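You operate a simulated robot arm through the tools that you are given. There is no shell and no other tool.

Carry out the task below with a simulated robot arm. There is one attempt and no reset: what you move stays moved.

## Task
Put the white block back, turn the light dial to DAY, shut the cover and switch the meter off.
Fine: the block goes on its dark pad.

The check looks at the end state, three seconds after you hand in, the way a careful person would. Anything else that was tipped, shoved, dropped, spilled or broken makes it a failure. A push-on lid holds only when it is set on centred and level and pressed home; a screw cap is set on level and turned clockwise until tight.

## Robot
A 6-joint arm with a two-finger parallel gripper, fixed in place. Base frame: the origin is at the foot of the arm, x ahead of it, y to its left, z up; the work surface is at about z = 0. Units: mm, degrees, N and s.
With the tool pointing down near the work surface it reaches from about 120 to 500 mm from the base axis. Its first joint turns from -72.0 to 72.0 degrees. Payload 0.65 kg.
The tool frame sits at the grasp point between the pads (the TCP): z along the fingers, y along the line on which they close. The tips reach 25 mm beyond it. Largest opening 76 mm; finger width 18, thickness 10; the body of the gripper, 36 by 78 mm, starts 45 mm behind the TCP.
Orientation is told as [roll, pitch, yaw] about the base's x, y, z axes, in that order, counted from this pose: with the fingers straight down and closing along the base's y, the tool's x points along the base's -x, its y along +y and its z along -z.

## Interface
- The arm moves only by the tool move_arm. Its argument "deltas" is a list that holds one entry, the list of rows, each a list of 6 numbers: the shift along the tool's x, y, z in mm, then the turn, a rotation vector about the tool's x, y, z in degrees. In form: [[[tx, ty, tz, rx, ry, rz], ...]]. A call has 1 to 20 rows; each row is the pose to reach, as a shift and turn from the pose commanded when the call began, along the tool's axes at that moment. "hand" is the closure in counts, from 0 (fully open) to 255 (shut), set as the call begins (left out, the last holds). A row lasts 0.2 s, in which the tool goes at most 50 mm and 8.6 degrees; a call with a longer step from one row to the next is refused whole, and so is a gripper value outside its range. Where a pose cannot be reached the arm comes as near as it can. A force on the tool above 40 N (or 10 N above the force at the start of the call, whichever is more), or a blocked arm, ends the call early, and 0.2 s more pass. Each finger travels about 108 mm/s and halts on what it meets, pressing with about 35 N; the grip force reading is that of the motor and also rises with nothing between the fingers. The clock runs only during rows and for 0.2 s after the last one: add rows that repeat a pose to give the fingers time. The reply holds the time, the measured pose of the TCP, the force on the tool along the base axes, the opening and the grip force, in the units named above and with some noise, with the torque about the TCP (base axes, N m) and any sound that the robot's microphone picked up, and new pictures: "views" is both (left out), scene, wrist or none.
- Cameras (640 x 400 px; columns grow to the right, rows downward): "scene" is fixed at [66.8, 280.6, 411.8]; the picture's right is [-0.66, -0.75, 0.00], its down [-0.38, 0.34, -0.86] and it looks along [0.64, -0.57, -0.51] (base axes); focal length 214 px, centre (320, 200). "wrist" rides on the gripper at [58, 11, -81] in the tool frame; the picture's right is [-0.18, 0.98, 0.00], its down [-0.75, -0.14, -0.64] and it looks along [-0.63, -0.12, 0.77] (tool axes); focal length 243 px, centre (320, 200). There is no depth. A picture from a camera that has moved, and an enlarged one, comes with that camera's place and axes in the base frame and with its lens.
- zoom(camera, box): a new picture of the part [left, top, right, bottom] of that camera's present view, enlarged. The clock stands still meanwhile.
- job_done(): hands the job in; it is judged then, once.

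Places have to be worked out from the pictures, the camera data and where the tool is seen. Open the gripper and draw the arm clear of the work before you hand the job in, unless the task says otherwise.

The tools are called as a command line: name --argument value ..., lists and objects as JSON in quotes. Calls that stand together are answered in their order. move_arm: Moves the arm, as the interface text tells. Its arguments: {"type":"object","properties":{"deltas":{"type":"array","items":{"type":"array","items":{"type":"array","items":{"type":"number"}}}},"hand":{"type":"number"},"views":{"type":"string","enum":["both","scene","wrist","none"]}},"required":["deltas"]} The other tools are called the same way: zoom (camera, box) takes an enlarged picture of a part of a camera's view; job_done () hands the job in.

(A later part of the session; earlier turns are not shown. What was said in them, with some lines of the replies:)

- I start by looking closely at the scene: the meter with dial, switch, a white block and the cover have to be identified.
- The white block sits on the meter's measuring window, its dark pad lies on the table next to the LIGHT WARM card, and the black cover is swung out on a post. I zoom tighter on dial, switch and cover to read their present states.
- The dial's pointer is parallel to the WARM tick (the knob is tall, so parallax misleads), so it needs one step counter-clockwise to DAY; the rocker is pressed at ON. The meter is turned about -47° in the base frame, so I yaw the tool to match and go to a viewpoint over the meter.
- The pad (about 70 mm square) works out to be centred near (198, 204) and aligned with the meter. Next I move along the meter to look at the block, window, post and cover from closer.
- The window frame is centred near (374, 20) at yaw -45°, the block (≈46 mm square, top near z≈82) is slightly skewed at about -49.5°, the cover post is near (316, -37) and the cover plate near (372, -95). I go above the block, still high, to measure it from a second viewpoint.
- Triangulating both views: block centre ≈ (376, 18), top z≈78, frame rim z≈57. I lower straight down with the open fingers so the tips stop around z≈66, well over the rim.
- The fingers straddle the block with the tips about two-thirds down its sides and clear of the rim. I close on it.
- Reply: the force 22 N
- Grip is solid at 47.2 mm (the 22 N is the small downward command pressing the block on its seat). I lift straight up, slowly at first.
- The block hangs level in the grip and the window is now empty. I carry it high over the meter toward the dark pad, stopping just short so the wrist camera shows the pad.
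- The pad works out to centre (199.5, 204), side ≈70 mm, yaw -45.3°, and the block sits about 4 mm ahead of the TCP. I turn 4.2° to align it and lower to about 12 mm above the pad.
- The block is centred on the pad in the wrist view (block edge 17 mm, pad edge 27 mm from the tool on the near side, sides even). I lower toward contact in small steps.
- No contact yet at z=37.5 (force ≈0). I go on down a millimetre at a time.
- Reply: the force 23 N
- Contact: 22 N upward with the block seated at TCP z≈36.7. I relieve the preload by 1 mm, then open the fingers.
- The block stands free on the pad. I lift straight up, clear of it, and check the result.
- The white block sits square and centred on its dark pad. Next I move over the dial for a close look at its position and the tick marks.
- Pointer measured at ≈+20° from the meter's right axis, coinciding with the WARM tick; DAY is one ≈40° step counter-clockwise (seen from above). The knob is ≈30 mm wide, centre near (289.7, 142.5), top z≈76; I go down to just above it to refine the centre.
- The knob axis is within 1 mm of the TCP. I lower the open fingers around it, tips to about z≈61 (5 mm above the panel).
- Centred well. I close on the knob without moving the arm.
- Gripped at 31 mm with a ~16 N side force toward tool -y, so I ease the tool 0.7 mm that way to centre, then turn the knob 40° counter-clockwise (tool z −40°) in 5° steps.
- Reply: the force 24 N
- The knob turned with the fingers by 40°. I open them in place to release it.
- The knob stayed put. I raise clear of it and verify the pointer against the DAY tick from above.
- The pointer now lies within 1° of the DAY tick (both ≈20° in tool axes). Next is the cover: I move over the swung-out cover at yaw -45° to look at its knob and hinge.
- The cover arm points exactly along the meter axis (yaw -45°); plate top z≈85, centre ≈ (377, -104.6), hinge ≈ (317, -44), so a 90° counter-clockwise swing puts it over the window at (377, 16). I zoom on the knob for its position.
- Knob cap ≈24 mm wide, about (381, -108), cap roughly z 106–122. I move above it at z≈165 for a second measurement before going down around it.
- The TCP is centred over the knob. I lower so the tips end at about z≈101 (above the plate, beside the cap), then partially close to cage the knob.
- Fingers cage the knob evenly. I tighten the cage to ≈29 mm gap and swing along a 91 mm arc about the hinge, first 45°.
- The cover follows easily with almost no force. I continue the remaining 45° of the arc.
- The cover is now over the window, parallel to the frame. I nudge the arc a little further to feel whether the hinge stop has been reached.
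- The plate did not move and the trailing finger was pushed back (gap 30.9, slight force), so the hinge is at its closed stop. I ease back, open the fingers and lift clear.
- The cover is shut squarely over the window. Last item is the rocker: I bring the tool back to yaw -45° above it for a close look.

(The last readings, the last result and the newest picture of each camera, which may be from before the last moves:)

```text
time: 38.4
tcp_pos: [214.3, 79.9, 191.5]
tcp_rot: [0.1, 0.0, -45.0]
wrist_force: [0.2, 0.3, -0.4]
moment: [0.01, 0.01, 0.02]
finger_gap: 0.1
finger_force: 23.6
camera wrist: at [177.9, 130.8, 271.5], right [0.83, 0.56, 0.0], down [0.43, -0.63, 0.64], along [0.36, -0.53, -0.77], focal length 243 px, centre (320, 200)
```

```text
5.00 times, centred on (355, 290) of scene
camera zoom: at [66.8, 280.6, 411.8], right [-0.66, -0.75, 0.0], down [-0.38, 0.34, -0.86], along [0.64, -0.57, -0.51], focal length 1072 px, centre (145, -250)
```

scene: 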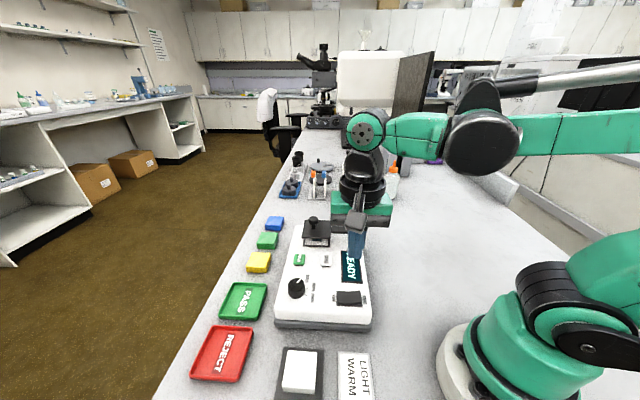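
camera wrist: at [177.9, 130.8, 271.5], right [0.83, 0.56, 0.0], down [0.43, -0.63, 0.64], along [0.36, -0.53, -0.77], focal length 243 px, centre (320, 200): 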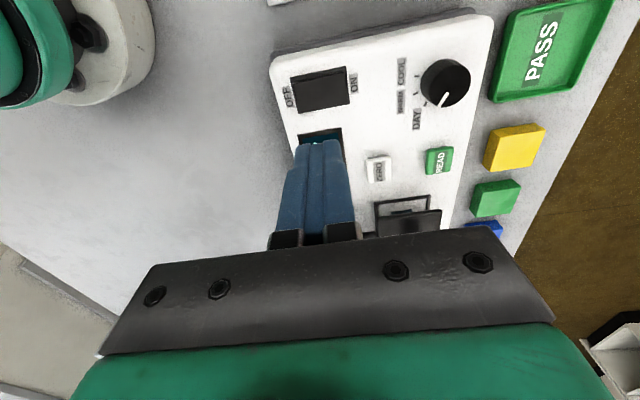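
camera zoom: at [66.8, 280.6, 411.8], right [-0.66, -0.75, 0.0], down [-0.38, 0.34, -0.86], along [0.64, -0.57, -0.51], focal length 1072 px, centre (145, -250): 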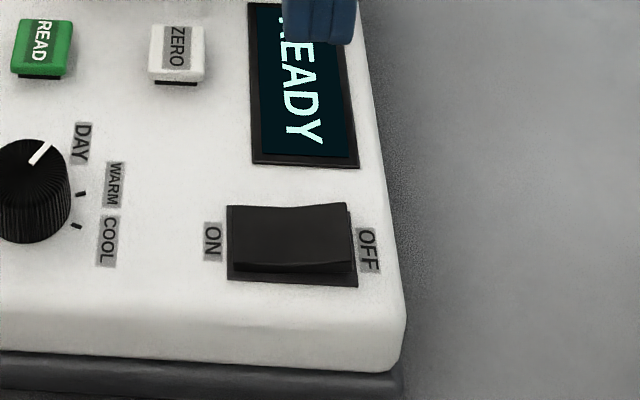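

The rocker bezel measures ≈45×30 mm and its centre is at tool (-1, +1), with the raised OFF end toward tool -y. I position the closed fingertips over the OFF half, tips about 10 mm above it.

move_arm --deltas '[[[-0.5, -6, 30, 0, 0, 0], [-1.1, -11.5, 60, 0, 0, 0], [-1.1, -11.5, 80, 0, 0, 0], [-1.1, -11.5, 88, 0, 0, 0], [-1.1, -11.5, 88, 0, 0, 0]]]' --views "both"

zoom --camera "wrist" --box '[220, 60, 420, 220]'

zoom --camera "scene" --box '[310, 250, 400, 330]'

```text
time: 39.6
tcp_pos: [204.6, 72.0, 104.1]
tcp_rot: [0.0, 0.0, -45.0]
wrist_force: [0.2, 0.6, 0.8]
moment: [0.03, 0.03, 0.03]
finger_gap: 0.2
finger_force: 23.4
camera wrist: at [170.2, 121.6, 183.6], right [0.83, 0.56, 0.0], down [0.43, -0.63, 0.64], along [0.36, -0.53, -0.77], focal length 243 px, centre (320, 200)
```

scene: 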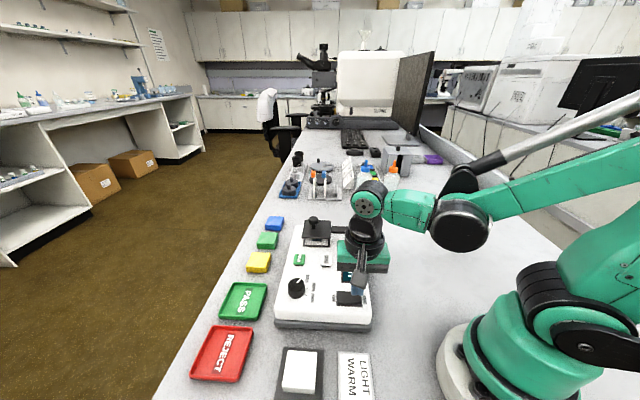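
wrist: 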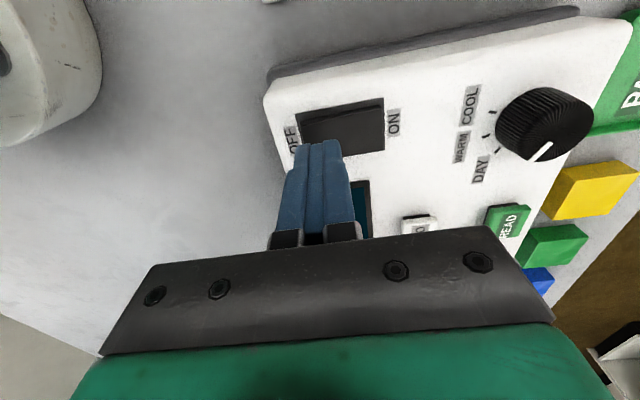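

```text
2.50 times, centred on (320, 140) of wrist
camera zoom: at [170.2, 121.6, 183.6], right [0.83, 0.56, 0.0], down [0.43, -0.63, 0.64], along [0.36, -0.53, -0.77], focal length 606 px, centre (320, 350)
```

zoom: 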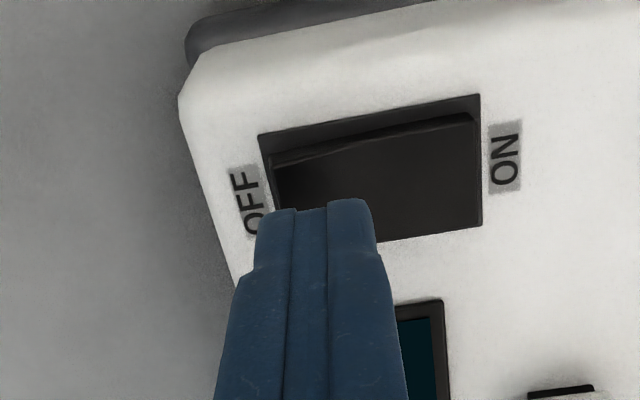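

```text
5.00 times, centred on (355, 290) of scene
camera zoom: at [66.8, 280.6, 411.8], right [-0.66, -0.75, 0.0], down [-0.38, 0.34, -0.86], along [0.64, -0.57, -0.51], focal length 1072 px, centre (145, -250)
```

zoom: 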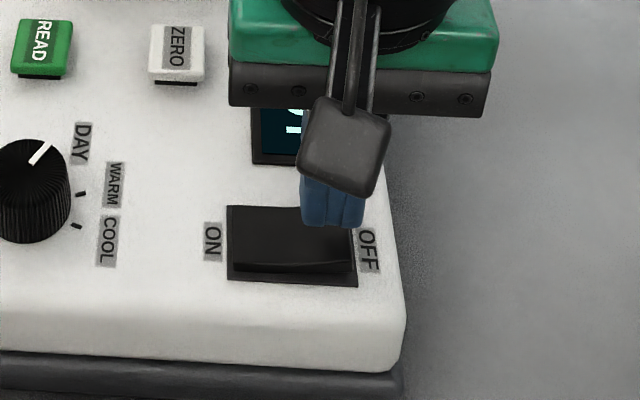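

The tips hover over the OFF half, a touch close to the bezel edge; I shift 2 mm inward and press down in 1 mm steps, watching force and sound.

move_arm --deltas '[[[0, 2, 3, 0, 0, 0], [0, 2, 6, 0, 0, 0], [0, 2, 8, 0, 0, 0], [0, 2, 9, 0, 0, 0], [0, 2, 10, 0, 0, 0], [0, 2, 11, 0, 0, 0], [0, 2, 12, 0, 0, 0], [0, 2, 13, 0, 0, 0]]]' --views "both"

zoom --camera "wrist" --box '[220, 60, 420, 220]'

zoom --camera "scene" --box '[310, 250, 400, 330]'

```text
time: 41.4
tcp_pos: [206.7, 72.6, 91.1]
tcp_rot: [-0.1, 0.1, -45.0]
wrist_force: [-4.7, -1.9, 26.7]
moment: [0.11, -0.07, 0.03]
finger_gap: 0.1
finger_force: 23.9
stopped in row 8: the force on the tool passed its limit at 56 N (the readings are from after the stop); the commanded pose is now the measured one
camera wrist: at [172.0, 122.8, 171.5], right [0.82, 0.57, 0.0], down [0.43, -0.63, 0.64], along [0.36, -0.53, -0.77], focal length 243 px, centre (320, 200)
```

scene: 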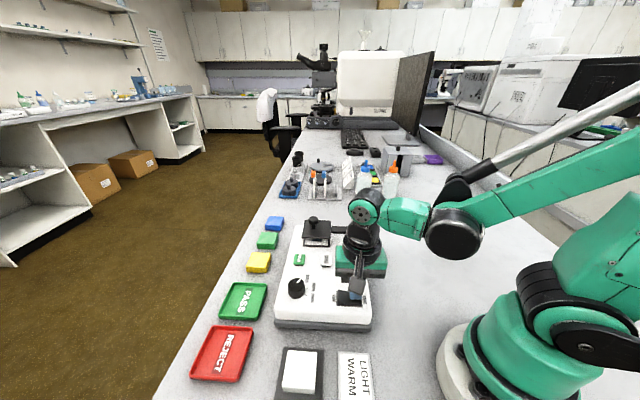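
wrist: 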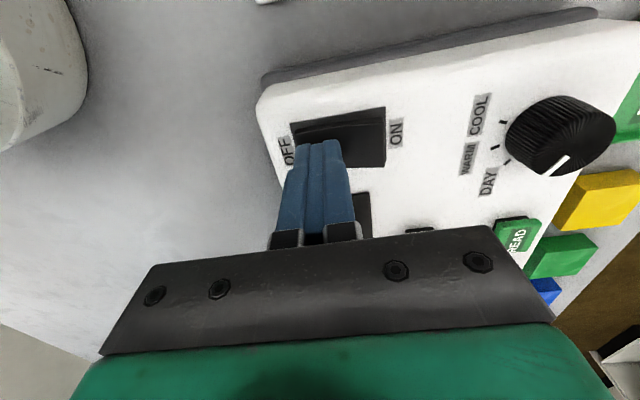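

```text
2.50 times, centred on (320, 140) of wrist
camera zoom: at [172.0, 122.8, 171.5], right [0.82, 0.57, 0.0], down [0.43, -0.63, 0.64], along [0.36, -0.53, -0.77], focal length 606 px, centre (320, 350)
```

zoom: 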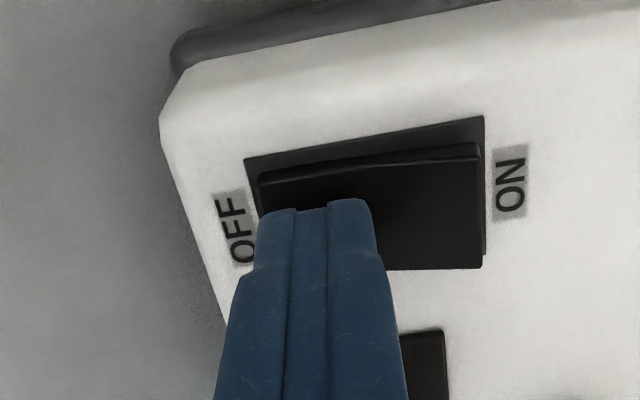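

```text
5.00 times, centred on (355, 290) of scene
camera zoom: at [66.8, 280.6, 411.9], right [-0.66, -0.75, 0.0], down [-0.38, 0.34, -0.86], along [0.64, -0.57, -0.51], focal length 1072 px, centre (145, -250)
```

zoom: 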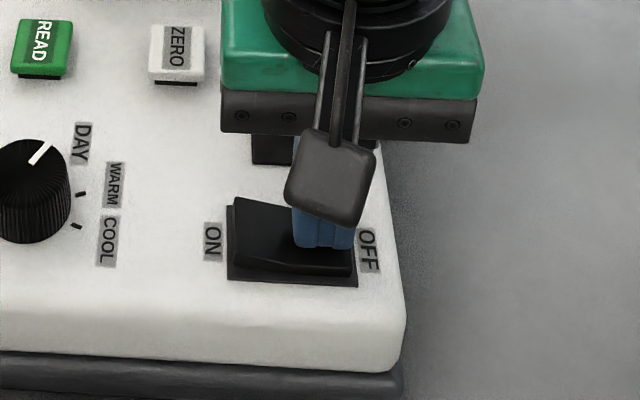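

The rocker has tipped to OFF (the ON end is now raised). I lift off straight up and go clear to check everything.

move_arm --deltas '[[[0, 0, -5, 0, 0, 0], [0, 0, -20, 0, 0, 0], [0, 0, -50, 0, 0, 0], [0, 0, -95, 0, 0, 0], [20, -10, -130, 0, 0, 0], [20, -10, -130, 0, 0, 0]]]' --views "both"

zoom --camera "wrist" --box '[220, 20, 460, 220]'

zoom --camera "scene" --box '[270, 200, 400, 330]'

zoom --camera "scene" --box '[320, 270, 385, 320]'

```text
time: 42.8
tcp_pos: [185.3, 79.7, 220.1]
tcp_rot: [0.0, 0.0, -44.9]
wrist_force: [-0.3, -0.5, 0.8]
moment: [0.0, 0.04, 0.02]
finger_gap: 0.0
finger_force: 23.6
camera wrist: at [151.2, 129.7, 301.2], right [0.83, 0.56, 0.0], down [0.43, -0.63, 0.64], along [0.36, -0.53, -0.77], focal length 243 px, centre (320, 200)
```

scene: 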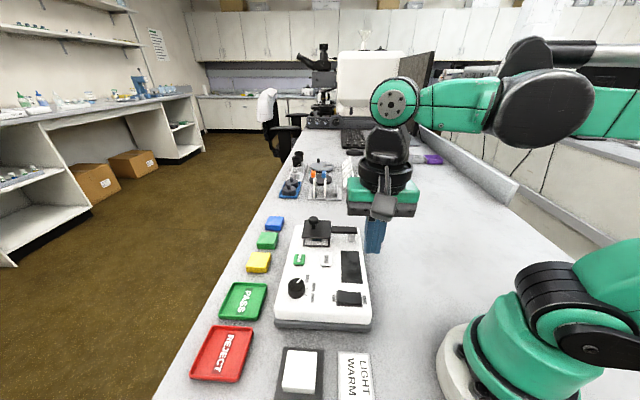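
wrist: 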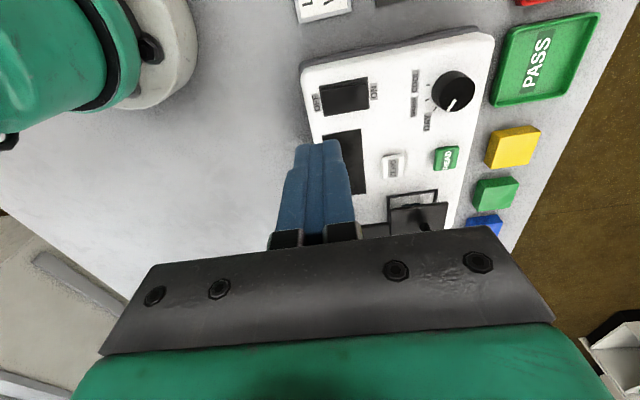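

```text
2.00 times, centred on (340, 120) of wrist
camera zoom: at [151.2, 129.7, 301.2], right [0.83, 0.56, 0.0], down [0.43, -0.63, 0.64], along [0.36, -0.53, -0.77], focal length 485 px, centre (280, 360)
```

zoom: 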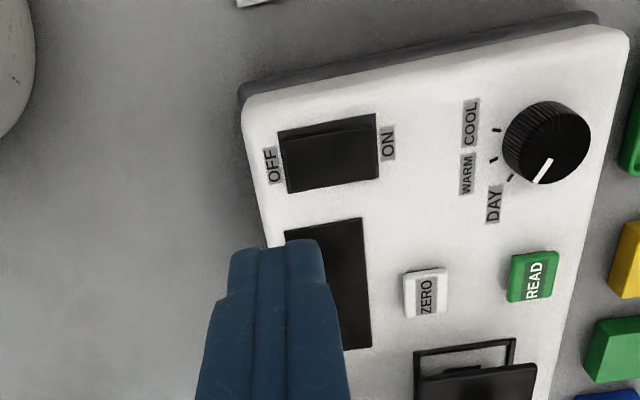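

```text
3.08 times, centred on (335, 265) of scene
camera zoom: at [66.8, 280.6, 411.8], right [-0.66, -0.75, 0.0], down [-0.38, 0.34, -0.86], along [0.64, -0.57, -0.51], focal length 660 px, centre (274, 0)
```

zoom: 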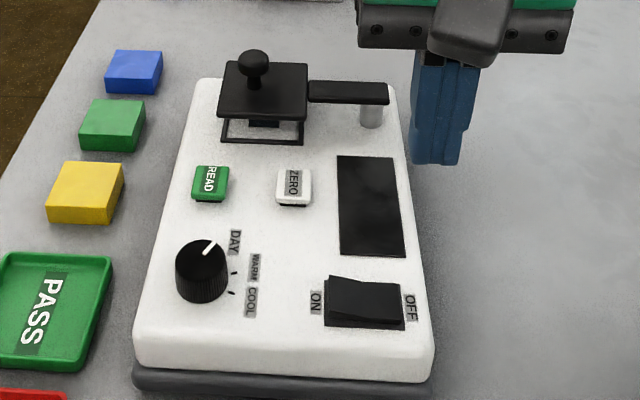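

```text
8.00 times, centred on (352, 295) of scene
camera zoom: at [66.8, 280.6, 411.8], right [-0.66, -0.75, 0.0], down [-0.38, 0.34, -0.86], along [0.64, -0.57, -0.51], focal length 1716 px, centre (60, -560)
```

zoom: 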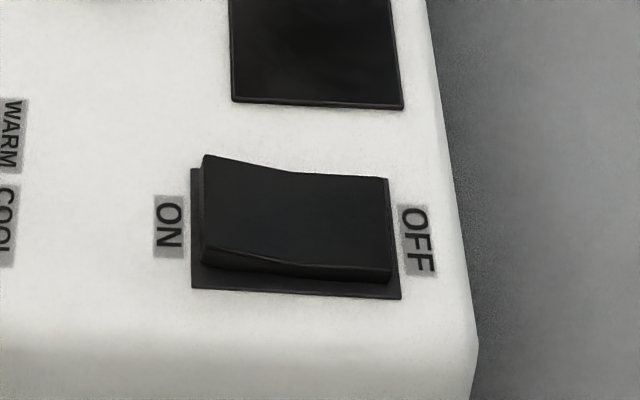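

The display is dark, the rocker is at OFF, the dial is at DAY, and the cover is centred over the window at its stop. I open the gripper and draw the arm up clear, then check the whole bench once more.

move_arm --deltas '[[[0, 0, -35, 0, 0, 0], [0, 0, -70, 0, 0, 0], [0, 0, -105, 0, 0, 0], [0, 0, -110, 0, 0, 0]]]' --hand 0 --views "both"

zoom --camera "scene" --box '[180, 200, 400, 400]'

zoom --camera "scene" --box '[270, 110, 450, 210]'

zoom --camera "wrist" --box '[220, 0, 460, 220]'

```text
time: 43.8
tcp_pos: [186.7, 78.6, 331.9]
tcp_rot: [-0.1, 0.0, -45.0]
wrist_force: [-0.2, 0.2, -0.1]
moment: [0.01, -0.03, -0.01]
finger_gap: 76.3
finger_force: 0.0
camera wrist: at [151.1, 129.9, 411.8], right [0.82, 0.57, 0.0], down [0.43, -0.63, 0.64], along [0.36, -0.53, -0.77], focal length 243 px, centre (320, 200)
```

scene: 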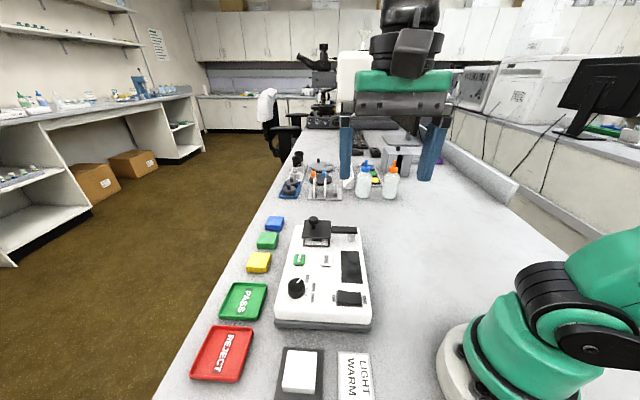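
wrist: 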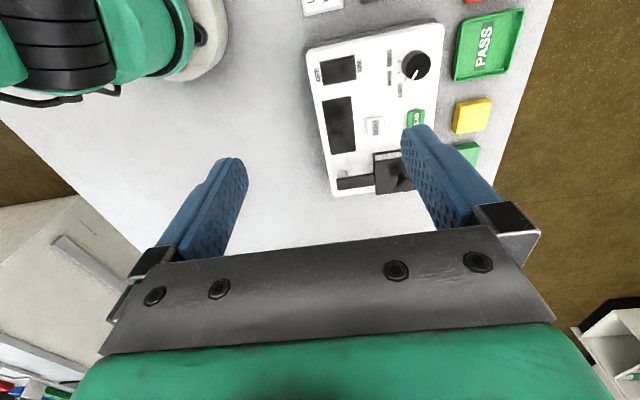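

```text
2.00 times, centred on (290, 300) of scene
camera zoom: at [66.8, 280.6, 411.8], right [-0.66, -0.75, 0.0], down [-0.38, 0.34, -0.86], along [0.64, -0.57, -0.51], focal length 429 px, centre (380, 0)
```

zoom: 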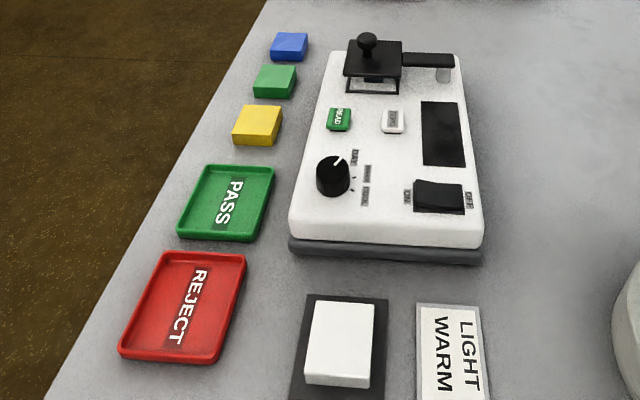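

```text
3.56 times, centred on (360, 160) of scene
camera zoom: at [66.8, 280.6, 411.8], right [-0.66, -0.75, 0.0], down [-0.38, 0.34, -0.86], along [0.64, -0.57, -0.51], focal length 763 px, centre (178, 342)
```

zoom: 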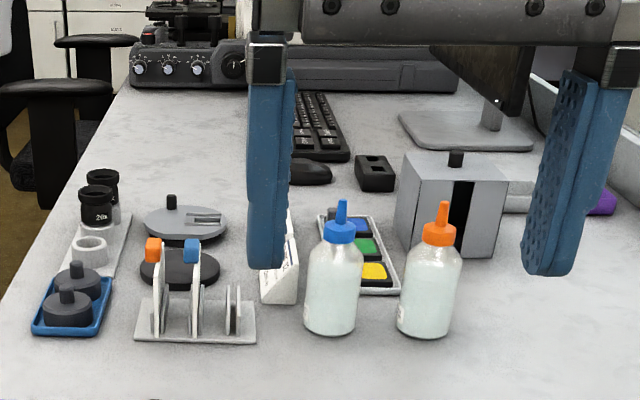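

```text
1.82 times, centred on (340, 110) of wrist
camera zoom: at [151.1, 129.9, 411.8], right [0.82, 0.57, 0.0], down [0.43, -0.63, 0.64], along [0.36, -0.53, -0.77], focal length 441 px, centre (284, 364)
```

zoom: 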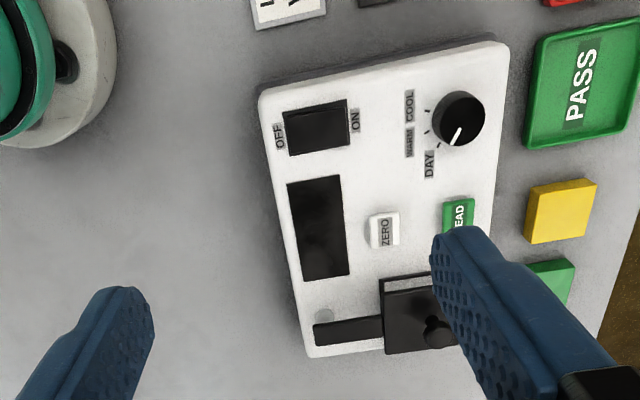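

All four items check out. The block is on its pad, the dial points to DAY, the cover is over the window, and the rocker is at OFF with a dark display. Nothing else has moved, the gripper is open and the arm is clear, so I hand in.

job_done

```text
The job is handed in.
```

The job is handed in, with all four parts done and nothing else on the bench moved in the last pictures. No result from the check has come back yet.

- **White block:** it sits square and centred on its dark pad.
- **Light dial:** I turned it one step from WARM. The pointer lines up with the DAY tick to within about 1°.
- **Cover:** I swung it over the window until it reached its stop. It stays about 25 mm above the window frame, because the hinge only swings sideways.
- **Meter:** the switch is at OFF and the display is dark. The press on the switch briefly reached 56 N, above the 40 N limit, which ended that move. The switch had already tipped over, and the meter had not shifted.

The gripper is open and the arm is raised clear of the work.
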